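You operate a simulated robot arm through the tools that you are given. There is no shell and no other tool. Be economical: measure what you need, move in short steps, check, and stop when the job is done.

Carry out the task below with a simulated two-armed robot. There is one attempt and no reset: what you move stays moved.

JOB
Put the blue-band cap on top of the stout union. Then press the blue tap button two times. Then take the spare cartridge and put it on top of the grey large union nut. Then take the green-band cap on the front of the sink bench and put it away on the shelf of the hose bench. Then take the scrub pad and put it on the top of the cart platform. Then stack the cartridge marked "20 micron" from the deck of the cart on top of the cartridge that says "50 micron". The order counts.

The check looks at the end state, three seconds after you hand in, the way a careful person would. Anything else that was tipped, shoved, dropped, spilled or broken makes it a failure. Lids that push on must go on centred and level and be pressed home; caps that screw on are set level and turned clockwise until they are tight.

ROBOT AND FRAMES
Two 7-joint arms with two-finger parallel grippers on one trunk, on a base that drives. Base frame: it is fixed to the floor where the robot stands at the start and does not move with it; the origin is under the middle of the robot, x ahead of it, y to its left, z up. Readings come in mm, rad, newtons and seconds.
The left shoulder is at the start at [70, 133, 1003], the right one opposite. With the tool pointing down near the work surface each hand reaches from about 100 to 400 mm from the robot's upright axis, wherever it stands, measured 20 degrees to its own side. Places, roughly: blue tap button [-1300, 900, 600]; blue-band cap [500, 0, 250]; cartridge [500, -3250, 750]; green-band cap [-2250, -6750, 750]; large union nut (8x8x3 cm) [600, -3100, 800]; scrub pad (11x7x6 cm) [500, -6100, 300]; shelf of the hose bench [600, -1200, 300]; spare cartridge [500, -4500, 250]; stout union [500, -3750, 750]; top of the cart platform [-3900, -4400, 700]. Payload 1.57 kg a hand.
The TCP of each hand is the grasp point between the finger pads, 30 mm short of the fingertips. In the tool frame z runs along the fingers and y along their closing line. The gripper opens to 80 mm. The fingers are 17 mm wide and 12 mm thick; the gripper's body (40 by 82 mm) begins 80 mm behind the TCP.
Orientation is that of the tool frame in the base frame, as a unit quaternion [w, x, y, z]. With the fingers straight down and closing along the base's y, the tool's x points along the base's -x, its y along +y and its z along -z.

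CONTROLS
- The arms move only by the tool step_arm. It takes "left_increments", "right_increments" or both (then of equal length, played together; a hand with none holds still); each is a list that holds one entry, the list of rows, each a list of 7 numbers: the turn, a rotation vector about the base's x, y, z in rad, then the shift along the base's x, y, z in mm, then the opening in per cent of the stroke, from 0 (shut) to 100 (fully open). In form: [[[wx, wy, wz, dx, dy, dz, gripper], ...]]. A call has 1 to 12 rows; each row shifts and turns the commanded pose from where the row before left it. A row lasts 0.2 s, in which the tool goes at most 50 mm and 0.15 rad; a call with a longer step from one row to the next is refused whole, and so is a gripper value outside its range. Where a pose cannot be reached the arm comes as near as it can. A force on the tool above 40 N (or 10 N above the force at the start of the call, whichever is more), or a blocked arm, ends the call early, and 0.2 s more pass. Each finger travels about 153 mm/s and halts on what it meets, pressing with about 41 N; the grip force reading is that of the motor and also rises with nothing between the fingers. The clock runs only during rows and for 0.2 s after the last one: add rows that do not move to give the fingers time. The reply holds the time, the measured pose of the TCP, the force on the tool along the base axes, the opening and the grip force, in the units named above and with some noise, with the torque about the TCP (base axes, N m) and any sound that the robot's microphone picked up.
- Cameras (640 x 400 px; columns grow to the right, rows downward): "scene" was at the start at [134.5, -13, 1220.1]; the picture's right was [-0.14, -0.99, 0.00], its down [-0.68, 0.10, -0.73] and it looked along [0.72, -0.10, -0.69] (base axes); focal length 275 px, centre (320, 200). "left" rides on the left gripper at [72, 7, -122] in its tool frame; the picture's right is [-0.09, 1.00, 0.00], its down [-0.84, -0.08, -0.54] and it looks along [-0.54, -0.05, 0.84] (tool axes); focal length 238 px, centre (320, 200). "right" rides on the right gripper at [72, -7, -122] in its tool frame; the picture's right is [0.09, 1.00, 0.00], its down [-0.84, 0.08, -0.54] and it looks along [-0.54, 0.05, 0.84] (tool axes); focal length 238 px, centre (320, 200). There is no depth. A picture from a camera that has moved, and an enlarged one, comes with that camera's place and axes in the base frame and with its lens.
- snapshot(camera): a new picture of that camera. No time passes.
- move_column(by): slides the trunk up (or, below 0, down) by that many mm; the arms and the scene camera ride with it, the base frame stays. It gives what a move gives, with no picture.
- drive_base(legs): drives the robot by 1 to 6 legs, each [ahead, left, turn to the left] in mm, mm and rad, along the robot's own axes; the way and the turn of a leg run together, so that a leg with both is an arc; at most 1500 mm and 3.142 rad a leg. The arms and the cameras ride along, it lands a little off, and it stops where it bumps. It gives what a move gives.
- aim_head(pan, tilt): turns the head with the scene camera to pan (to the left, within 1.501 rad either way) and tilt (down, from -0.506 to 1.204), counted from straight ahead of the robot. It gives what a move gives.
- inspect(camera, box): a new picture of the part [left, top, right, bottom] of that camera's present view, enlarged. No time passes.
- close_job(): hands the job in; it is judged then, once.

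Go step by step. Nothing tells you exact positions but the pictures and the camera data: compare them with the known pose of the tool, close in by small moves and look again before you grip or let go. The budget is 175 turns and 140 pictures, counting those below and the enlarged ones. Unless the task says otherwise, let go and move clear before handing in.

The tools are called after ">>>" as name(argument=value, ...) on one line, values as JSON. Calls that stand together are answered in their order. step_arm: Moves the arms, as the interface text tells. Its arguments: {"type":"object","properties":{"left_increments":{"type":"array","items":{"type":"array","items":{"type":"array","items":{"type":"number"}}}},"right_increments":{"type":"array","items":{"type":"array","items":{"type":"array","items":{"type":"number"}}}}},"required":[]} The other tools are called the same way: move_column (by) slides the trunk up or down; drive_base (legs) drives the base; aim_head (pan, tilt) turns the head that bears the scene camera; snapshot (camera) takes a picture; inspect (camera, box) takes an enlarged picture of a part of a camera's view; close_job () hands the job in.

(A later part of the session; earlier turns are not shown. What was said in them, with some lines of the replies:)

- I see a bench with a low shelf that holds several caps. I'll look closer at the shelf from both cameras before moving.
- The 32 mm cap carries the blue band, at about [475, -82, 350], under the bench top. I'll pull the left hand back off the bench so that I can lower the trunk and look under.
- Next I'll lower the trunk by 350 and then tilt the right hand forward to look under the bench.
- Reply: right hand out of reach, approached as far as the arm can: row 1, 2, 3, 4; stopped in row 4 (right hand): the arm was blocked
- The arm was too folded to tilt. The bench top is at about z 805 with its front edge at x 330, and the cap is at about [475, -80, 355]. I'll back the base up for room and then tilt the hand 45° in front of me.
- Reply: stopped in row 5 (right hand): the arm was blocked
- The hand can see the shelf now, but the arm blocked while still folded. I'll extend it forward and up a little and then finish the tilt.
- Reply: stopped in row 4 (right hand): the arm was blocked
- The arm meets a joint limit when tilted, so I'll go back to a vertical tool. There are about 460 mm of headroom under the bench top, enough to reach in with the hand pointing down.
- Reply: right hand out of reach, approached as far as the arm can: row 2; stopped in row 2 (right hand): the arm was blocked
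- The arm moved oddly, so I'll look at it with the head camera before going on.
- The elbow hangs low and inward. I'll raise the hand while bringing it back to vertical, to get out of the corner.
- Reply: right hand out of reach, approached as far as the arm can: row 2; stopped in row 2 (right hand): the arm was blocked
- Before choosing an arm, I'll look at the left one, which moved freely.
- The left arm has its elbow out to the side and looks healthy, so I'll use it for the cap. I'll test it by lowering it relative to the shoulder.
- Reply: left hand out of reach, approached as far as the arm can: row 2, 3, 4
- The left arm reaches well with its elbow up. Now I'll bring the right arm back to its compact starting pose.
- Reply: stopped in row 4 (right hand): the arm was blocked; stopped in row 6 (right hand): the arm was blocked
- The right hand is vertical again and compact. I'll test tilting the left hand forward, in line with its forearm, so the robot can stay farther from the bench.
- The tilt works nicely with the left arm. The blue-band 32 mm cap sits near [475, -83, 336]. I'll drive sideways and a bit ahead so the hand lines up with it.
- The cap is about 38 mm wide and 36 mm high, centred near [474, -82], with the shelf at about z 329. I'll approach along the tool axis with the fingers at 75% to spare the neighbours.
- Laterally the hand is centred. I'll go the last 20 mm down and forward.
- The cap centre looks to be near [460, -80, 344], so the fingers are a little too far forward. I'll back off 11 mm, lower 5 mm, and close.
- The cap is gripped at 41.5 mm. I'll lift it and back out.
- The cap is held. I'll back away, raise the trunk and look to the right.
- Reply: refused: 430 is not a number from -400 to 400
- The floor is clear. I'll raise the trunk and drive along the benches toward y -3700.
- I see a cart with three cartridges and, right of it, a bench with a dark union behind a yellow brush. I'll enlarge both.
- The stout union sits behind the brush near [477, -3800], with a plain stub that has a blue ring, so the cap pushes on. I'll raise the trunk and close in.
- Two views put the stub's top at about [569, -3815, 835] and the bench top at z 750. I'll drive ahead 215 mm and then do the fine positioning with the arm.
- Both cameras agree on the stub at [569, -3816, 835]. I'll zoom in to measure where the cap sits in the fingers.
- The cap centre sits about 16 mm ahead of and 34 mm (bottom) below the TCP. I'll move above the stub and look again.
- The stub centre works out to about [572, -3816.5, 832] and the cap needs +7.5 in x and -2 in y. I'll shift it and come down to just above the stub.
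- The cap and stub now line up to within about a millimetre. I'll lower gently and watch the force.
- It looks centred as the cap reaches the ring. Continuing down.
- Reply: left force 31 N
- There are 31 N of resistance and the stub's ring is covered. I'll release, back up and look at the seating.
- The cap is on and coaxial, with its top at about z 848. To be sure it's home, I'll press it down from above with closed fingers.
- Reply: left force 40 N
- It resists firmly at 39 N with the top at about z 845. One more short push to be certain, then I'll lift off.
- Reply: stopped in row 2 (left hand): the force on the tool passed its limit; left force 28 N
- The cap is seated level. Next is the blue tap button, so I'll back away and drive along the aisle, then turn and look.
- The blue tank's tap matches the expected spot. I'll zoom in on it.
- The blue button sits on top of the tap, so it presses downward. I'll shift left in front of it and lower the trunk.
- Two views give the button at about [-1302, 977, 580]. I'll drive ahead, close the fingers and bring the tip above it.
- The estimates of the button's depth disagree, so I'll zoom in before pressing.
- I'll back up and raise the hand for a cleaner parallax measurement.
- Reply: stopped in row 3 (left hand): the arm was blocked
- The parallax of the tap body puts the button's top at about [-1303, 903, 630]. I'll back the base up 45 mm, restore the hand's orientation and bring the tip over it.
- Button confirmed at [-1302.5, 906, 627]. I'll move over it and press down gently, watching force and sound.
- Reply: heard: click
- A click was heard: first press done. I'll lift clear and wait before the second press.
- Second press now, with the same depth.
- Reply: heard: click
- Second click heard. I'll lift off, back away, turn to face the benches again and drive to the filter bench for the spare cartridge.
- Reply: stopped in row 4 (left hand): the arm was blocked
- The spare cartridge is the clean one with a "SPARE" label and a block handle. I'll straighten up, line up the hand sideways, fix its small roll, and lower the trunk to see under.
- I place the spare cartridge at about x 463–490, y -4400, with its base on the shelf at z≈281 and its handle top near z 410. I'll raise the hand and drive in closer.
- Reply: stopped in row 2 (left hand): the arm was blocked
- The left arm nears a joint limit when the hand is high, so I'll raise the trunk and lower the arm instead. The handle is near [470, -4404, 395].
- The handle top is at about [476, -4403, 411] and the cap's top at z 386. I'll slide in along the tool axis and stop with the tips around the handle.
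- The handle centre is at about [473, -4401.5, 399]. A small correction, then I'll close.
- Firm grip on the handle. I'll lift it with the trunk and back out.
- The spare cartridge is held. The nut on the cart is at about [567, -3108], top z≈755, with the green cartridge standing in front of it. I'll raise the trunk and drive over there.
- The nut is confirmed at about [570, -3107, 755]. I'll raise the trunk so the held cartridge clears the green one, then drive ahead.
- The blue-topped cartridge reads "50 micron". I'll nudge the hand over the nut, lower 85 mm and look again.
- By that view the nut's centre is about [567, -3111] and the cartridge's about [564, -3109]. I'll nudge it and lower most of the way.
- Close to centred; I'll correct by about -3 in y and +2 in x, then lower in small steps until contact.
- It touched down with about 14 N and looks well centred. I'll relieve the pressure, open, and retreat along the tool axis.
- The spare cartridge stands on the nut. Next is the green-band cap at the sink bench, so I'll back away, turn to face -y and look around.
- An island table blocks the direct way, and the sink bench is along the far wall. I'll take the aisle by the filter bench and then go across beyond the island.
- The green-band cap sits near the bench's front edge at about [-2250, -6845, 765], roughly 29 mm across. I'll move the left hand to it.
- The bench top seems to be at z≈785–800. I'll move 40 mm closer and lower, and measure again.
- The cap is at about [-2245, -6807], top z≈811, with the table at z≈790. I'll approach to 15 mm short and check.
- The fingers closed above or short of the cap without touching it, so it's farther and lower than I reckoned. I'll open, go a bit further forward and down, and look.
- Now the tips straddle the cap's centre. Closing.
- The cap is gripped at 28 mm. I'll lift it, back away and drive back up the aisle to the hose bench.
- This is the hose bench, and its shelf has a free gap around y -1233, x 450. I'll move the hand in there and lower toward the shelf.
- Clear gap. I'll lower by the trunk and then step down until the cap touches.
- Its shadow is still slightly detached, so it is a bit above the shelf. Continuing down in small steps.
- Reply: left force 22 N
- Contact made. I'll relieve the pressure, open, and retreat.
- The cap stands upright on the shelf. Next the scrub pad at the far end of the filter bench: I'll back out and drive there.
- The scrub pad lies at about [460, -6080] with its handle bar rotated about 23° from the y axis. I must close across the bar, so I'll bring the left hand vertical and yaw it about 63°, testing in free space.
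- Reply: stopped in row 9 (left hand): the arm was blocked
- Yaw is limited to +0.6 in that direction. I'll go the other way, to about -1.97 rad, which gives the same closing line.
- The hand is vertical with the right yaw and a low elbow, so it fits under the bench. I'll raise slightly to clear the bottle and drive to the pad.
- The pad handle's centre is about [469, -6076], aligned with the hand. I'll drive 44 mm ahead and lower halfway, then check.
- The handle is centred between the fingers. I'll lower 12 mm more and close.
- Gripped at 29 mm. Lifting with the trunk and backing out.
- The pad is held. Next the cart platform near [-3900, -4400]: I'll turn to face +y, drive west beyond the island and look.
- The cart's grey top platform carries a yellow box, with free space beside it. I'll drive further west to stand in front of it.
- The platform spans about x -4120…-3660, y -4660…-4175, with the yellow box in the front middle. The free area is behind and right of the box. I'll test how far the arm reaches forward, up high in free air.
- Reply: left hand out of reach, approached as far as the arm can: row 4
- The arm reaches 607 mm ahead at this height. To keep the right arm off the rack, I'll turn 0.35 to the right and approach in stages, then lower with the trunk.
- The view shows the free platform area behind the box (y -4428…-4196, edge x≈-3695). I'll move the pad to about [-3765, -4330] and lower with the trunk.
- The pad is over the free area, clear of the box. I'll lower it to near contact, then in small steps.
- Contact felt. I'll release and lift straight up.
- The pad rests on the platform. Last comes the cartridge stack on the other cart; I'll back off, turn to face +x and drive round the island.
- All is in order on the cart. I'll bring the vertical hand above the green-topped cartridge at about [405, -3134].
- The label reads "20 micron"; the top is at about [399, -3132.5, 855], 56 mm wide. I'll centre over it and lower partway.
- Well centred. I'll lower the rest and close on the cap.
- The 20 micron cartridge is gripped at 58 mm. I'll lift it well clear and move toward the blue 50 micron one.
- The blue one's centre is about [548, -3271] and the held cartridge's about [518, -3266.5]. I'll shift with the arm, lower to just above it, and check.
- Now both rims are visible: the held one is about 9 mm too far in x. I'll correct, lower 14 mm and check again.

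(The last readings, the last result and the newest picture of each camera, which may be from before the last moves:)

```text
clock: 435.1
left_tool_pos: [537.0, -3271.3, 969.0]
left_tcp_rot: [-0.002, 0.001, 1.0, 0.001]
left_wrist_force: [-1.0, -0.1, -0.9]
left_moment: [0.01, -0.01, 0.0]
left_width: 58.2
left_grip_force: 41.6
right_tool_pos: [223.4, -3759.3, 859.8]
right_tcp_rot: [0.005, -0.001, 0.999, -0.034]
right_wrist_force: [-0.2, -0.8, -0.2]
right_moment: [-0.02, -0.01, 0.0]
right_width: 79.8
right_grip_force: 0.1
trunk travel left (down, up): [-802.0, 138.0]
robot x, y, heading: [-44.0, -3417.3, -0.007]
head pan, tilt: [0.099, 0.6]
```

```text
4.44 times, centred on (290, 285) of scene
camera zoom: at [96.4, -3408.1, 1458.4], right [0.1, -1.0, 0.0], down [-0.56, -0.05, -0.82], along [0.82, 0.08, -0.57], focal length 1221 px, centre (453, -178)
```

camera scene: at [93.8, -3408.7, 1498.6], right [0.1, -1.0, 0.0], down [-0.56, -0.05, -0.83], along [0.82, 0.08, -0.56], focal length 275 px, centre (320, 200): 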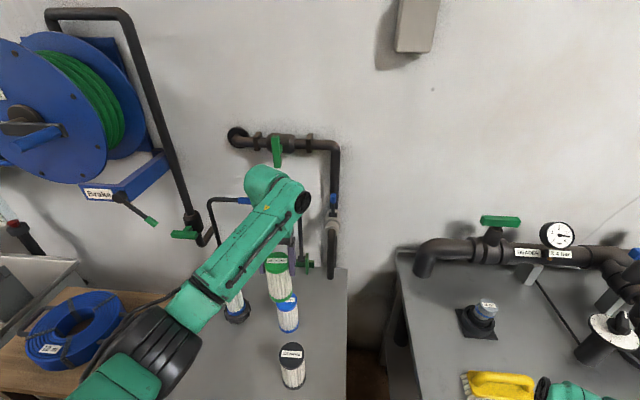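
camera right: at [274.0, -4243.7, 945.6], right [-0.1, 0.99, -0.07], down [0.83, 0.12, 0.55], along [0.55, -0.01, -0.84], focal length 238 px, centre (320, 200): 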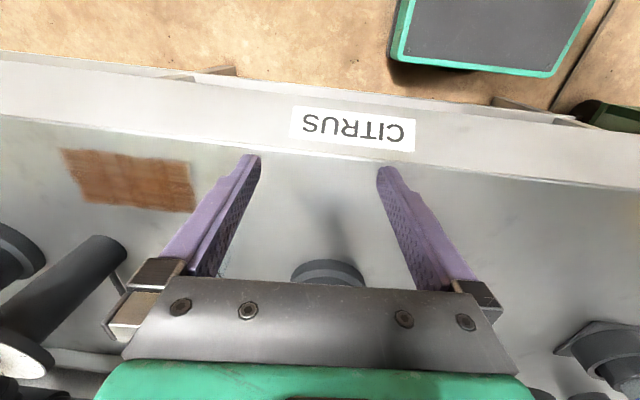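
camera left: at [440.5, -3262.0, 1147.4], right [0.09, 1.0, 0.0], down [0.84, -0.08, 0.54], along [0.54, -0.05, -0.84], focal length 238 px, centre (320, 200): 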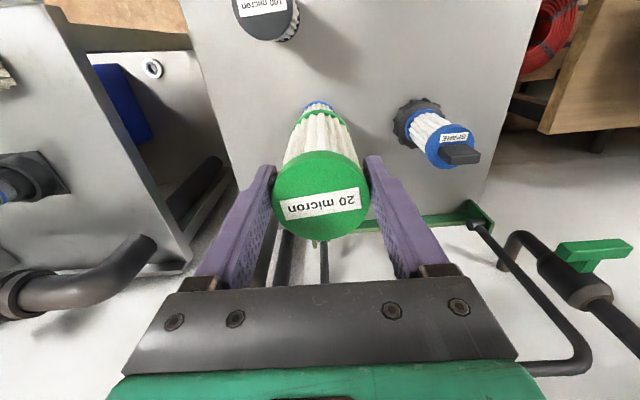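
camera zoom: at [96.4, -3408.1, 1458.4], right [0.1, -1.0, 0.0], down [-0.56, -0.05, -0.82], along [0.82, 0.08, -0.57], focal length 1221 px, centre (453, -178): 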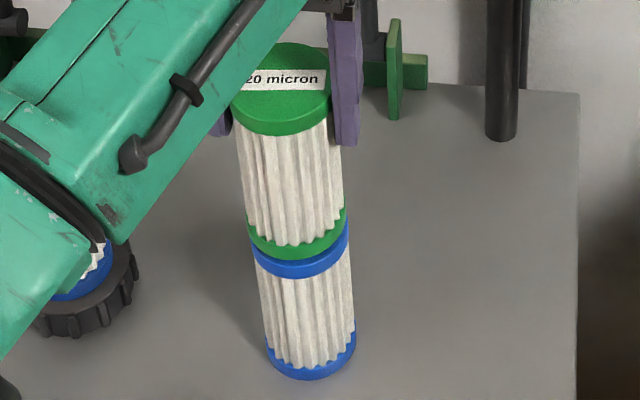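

Nearly perfect. A 1 mm trim, then down in small steps until contact.

>>> step_arm(left_increments=[[[0, 0, 0, -1, -1, -3, 50], [0, 0, 0, 0, 0, -3, 50], [0, 0, 0, 0, 0, -2, 50], [0, 0, 0, 0, 0, -2, 50]]])

>>> inspect(camera="scene", box=[240, 240, 340, 330])

```text
clock: 436.1
left_tool_pos: [534.7, -3274.7, 963.5]
left_tcp_rot: [0.002, 0.001, 1.0, 0.002]
left_wrist_force: [0.7, 1.4, 13.0]
left_moment: [0.03, 0.0, -0.03]
left_width: 58.2
left_grip_force: 40.4
right_tool_pos: [221.0, -3758.4, 860.6]
right_tcp_rot: [0.006, -0.001, 0.999, -0.034]
right_wrist_force: [0.0, -0.7, 0.3]
right_moment: [0.02, 0.0, 0.0]
right_width: 80.2
right_grip_force: 0.0
trunk travel left (down, up): [-802.0, 138.0]
robot x, y, heading: [-47.2, -3415.5, 0.002]
head pan, tilt: [0.099, 0.6]
```

```text
4.44 times, centred on (290, 285) of scene
camera zoom: at [92.7, -3408.4, 1459.0], right [0.1, -1.0, 0.0], down [-0.56, -0.05, -0.83], along [0.82, 0.08, -0.56], focal length 1221 px, centre (453, -178)
```

zoom: 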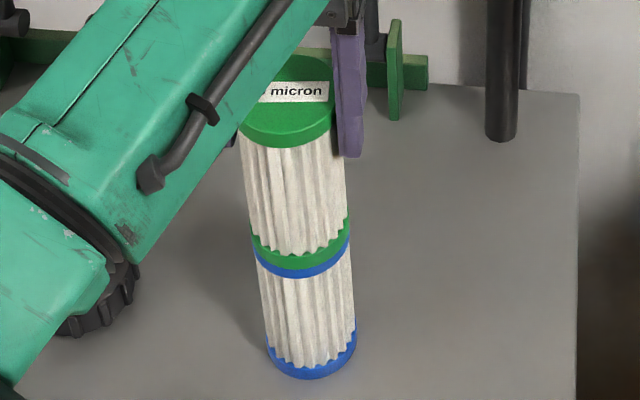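

Stacked with 13 N of contact and aligned. I'll ease off, open wide and lift straight up.

>>> step_arm(left_increments=[[[0, 0, 0, 0, 0, 2, 50], [0, 0, 0, 0, 0, 0, 80], [0, 0, 0, 0, 0, 0, 100], [0, 0, 0, 0, 0, 0, 100], [0, 0, 0, 0, 0, 15, 100], [0, 0, 0, 0, 0, 20, 100], [0, 0, 0, 0, 0, 20, 100]]])

>>> move_column(by=80)

>>> drive_base(legs=[[-400, 0, 0]])

>>> aim_head(pan=0.1, tilt=0.5)

>>> snapshot(camera="scene")

>>> snapshot(camera="left")

```text
clock: 437.7
left_tool_pos: [533.6, -3272.9, 1016.4]
left_tcp_rot: [-0.001, 0.002, 1.0, 0.001]
left_wrist_force: [1.0, 0.0, 0.8]
left_moment: [0.0, 0.01, 0.0]
left_width: 79.9
left_grip_force: 0.1
right_tool_pos: [222.4, -3759.0, 859.2]
right_tcp_rot: [0.005, -0.001, 0.999, -0.035]
right_wrist_force: [-0.2, -0.8, -0.2]
right_moment: [-0.01, 0.0, -0.02]
right_width: 79.8
right_grip_force: 0.0
trunk travel left (down, up): [-802.0, 138.0]
robot x, y, heading: [-43.0, -3415.9, -0.006]
head pan, tilt: [0.099, 0.6]
```

```text
clock: 438.9
left_tool_pos: [532.8, -3273.7, 1096.8]
left_tcp_rot: [-0.001, 0.001, 1.0, 0.001]
left_wrist_force: [-0.1, -0.3, 0.1]
left_moment: [0.02, -0.03, 0.01]
left_width: 80.2
left_grip_force: 0.0
right_tool_pos: [222.1, -3758.3, 939.5]
right_tcp_rot: [0.006, -0.001, 0.999, -0.035]
right_wrist_force: [0.1, 0.2, 0.3]
right_moment: [-0.02, 0.02, 0.0]
right_width: 79.9
right_grip_force: 0.0
trunk travel left (down, up): [-882.0, 58.0]
robot x, y, heading: [-43.9, -3414.8, -0.0]
head pan, tilt: [0.099, 0.6]
```

```text
clock: 441.4
left_tool_pos: [130.6, -3269.2, 1097.2]
left_tcp_rot: [-0.002, -0.001, 1.0, 0.0]
left_wrist_force: [1.3, 0.5, 0.2]
left_moment: [-0.01, 0.0, -0.02]
left_width: 80.1
left_grip_force: 0.1
right_tool_pos: [-179.2, -3756.9, 939.2]
right_tcp_rot: [0.004, -0.004, 0.999, -0.036]
right_wrist_force: [-0.2, 0.3, -0.1]
right_moment: [0.04, 0.02, 0.03]
right_width: 80.1
right_grip_force: 0.2
trunk travel left (down, up): [-882.0, 58.0]
robot x, y, heading: [-455.0, -3414.4, 0.004]
head pan, tilt: [0.099, 0.6]
```

```text
clock: 442.1
left_tool_pos: [128.2, -3269.4, 1097.8]
left_tcp_rot: [-0.002, -0.001, 1.0, 0.0]
left_wrist_force: [0.1, 0.3, 0.1]
left_moment: [0.07, -0.02, -0.02]
left_width: 80.1
left_grip_force: 0.1
right_tool_pos: [-181.2, -3756.2, 939.3]
right_tcp_rot: [0.005, -0.005, 0.999, -0.035]
right_wrist_force: [0.1, 0.2, -0.9]
right_moment: [0.0, -0.03, 0.01]
right_width: 79.9
right_grip_force: 0.0
trunk travel left (down, up): [-882.0, 58.0]
robot x, y, heading: [-448.8, -3415.9, 0.006]
head pan, tilt: [0.099, 0.499]
```

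```text
7 pictures are left
camera scene: at [-306.2, -3406.6, 1547.5], right [0.1, -0.99, 0.0], down [-0.48, -0.05, -0.88], along [0.87, 0.09, -0.48], focal length 275 px, centre (320, 200)
```

scene: 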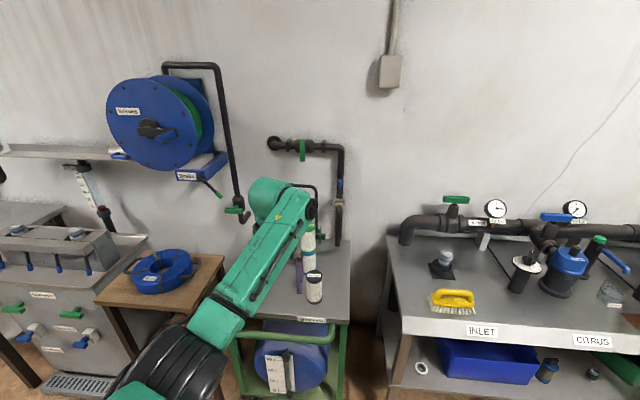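

```text
6 pictures are left
camera left: at [56.0, -3263.4, 1220.1], right [0.09, 1.0, 0.0], down [0.84, -0.08, 0.54], along [0.54, -0.05, -0.84], focal length 238 px, centre (320, 200)
```

left: 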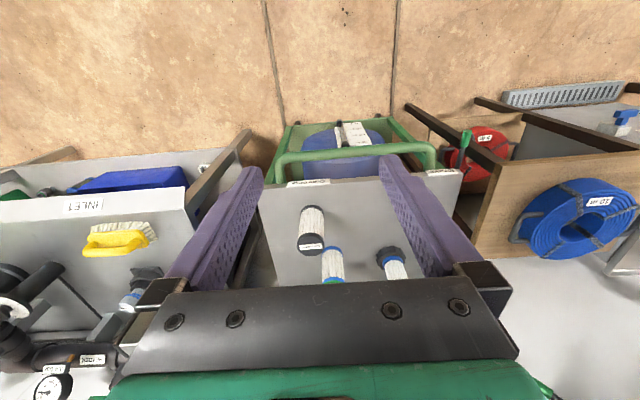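

>>> inspect(camera="scene", box=[240, 190, 480, 320])

```text
2.67 times, centred on (360, 255) of scene
camera zoom: at [-306.2, -3406.6, 1547.5], right [0.1, -0.99, 0.0], down [-0.48, -0.05, -0.88], along [0.87, 0.09, -0.48], focal length 733 px, centre (213, 53)
```

zoom: 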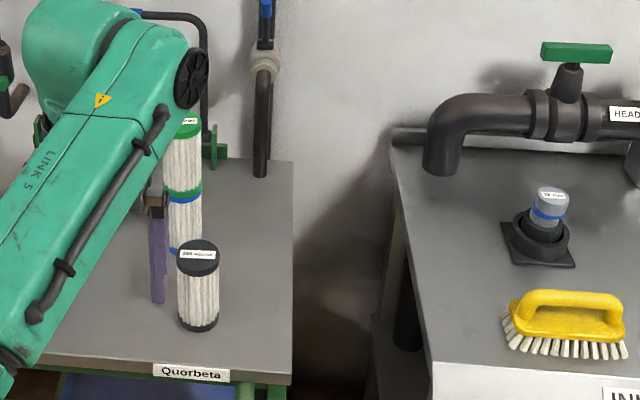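

The stack stands straight, the union cap is seated, and both hands are empty and clear. I'm handing in now.

>>> close_job()

```text
The job is handed in.
```

I did all six steps in the order you gave and handed the job in; I saw nothing else tipped or moved, but the check hasn't reported a result.

- **Blue-band cap:** pushed onto the stout union and pressed down with about 40 N until it stopped moving. It looks level.
- **Blue tap button:** pressed twice, with one click heard each time.
- **Spare cartridge:** standing centred on the large union nut.
- **Green-band cap:** standing upright in a free gap on the shelf of the hose bench.
- **Scrub pad:** on top of the cart platform, behind the yellow box.
- **20 micron cartridge:** stacked straight on the 50 micron one.
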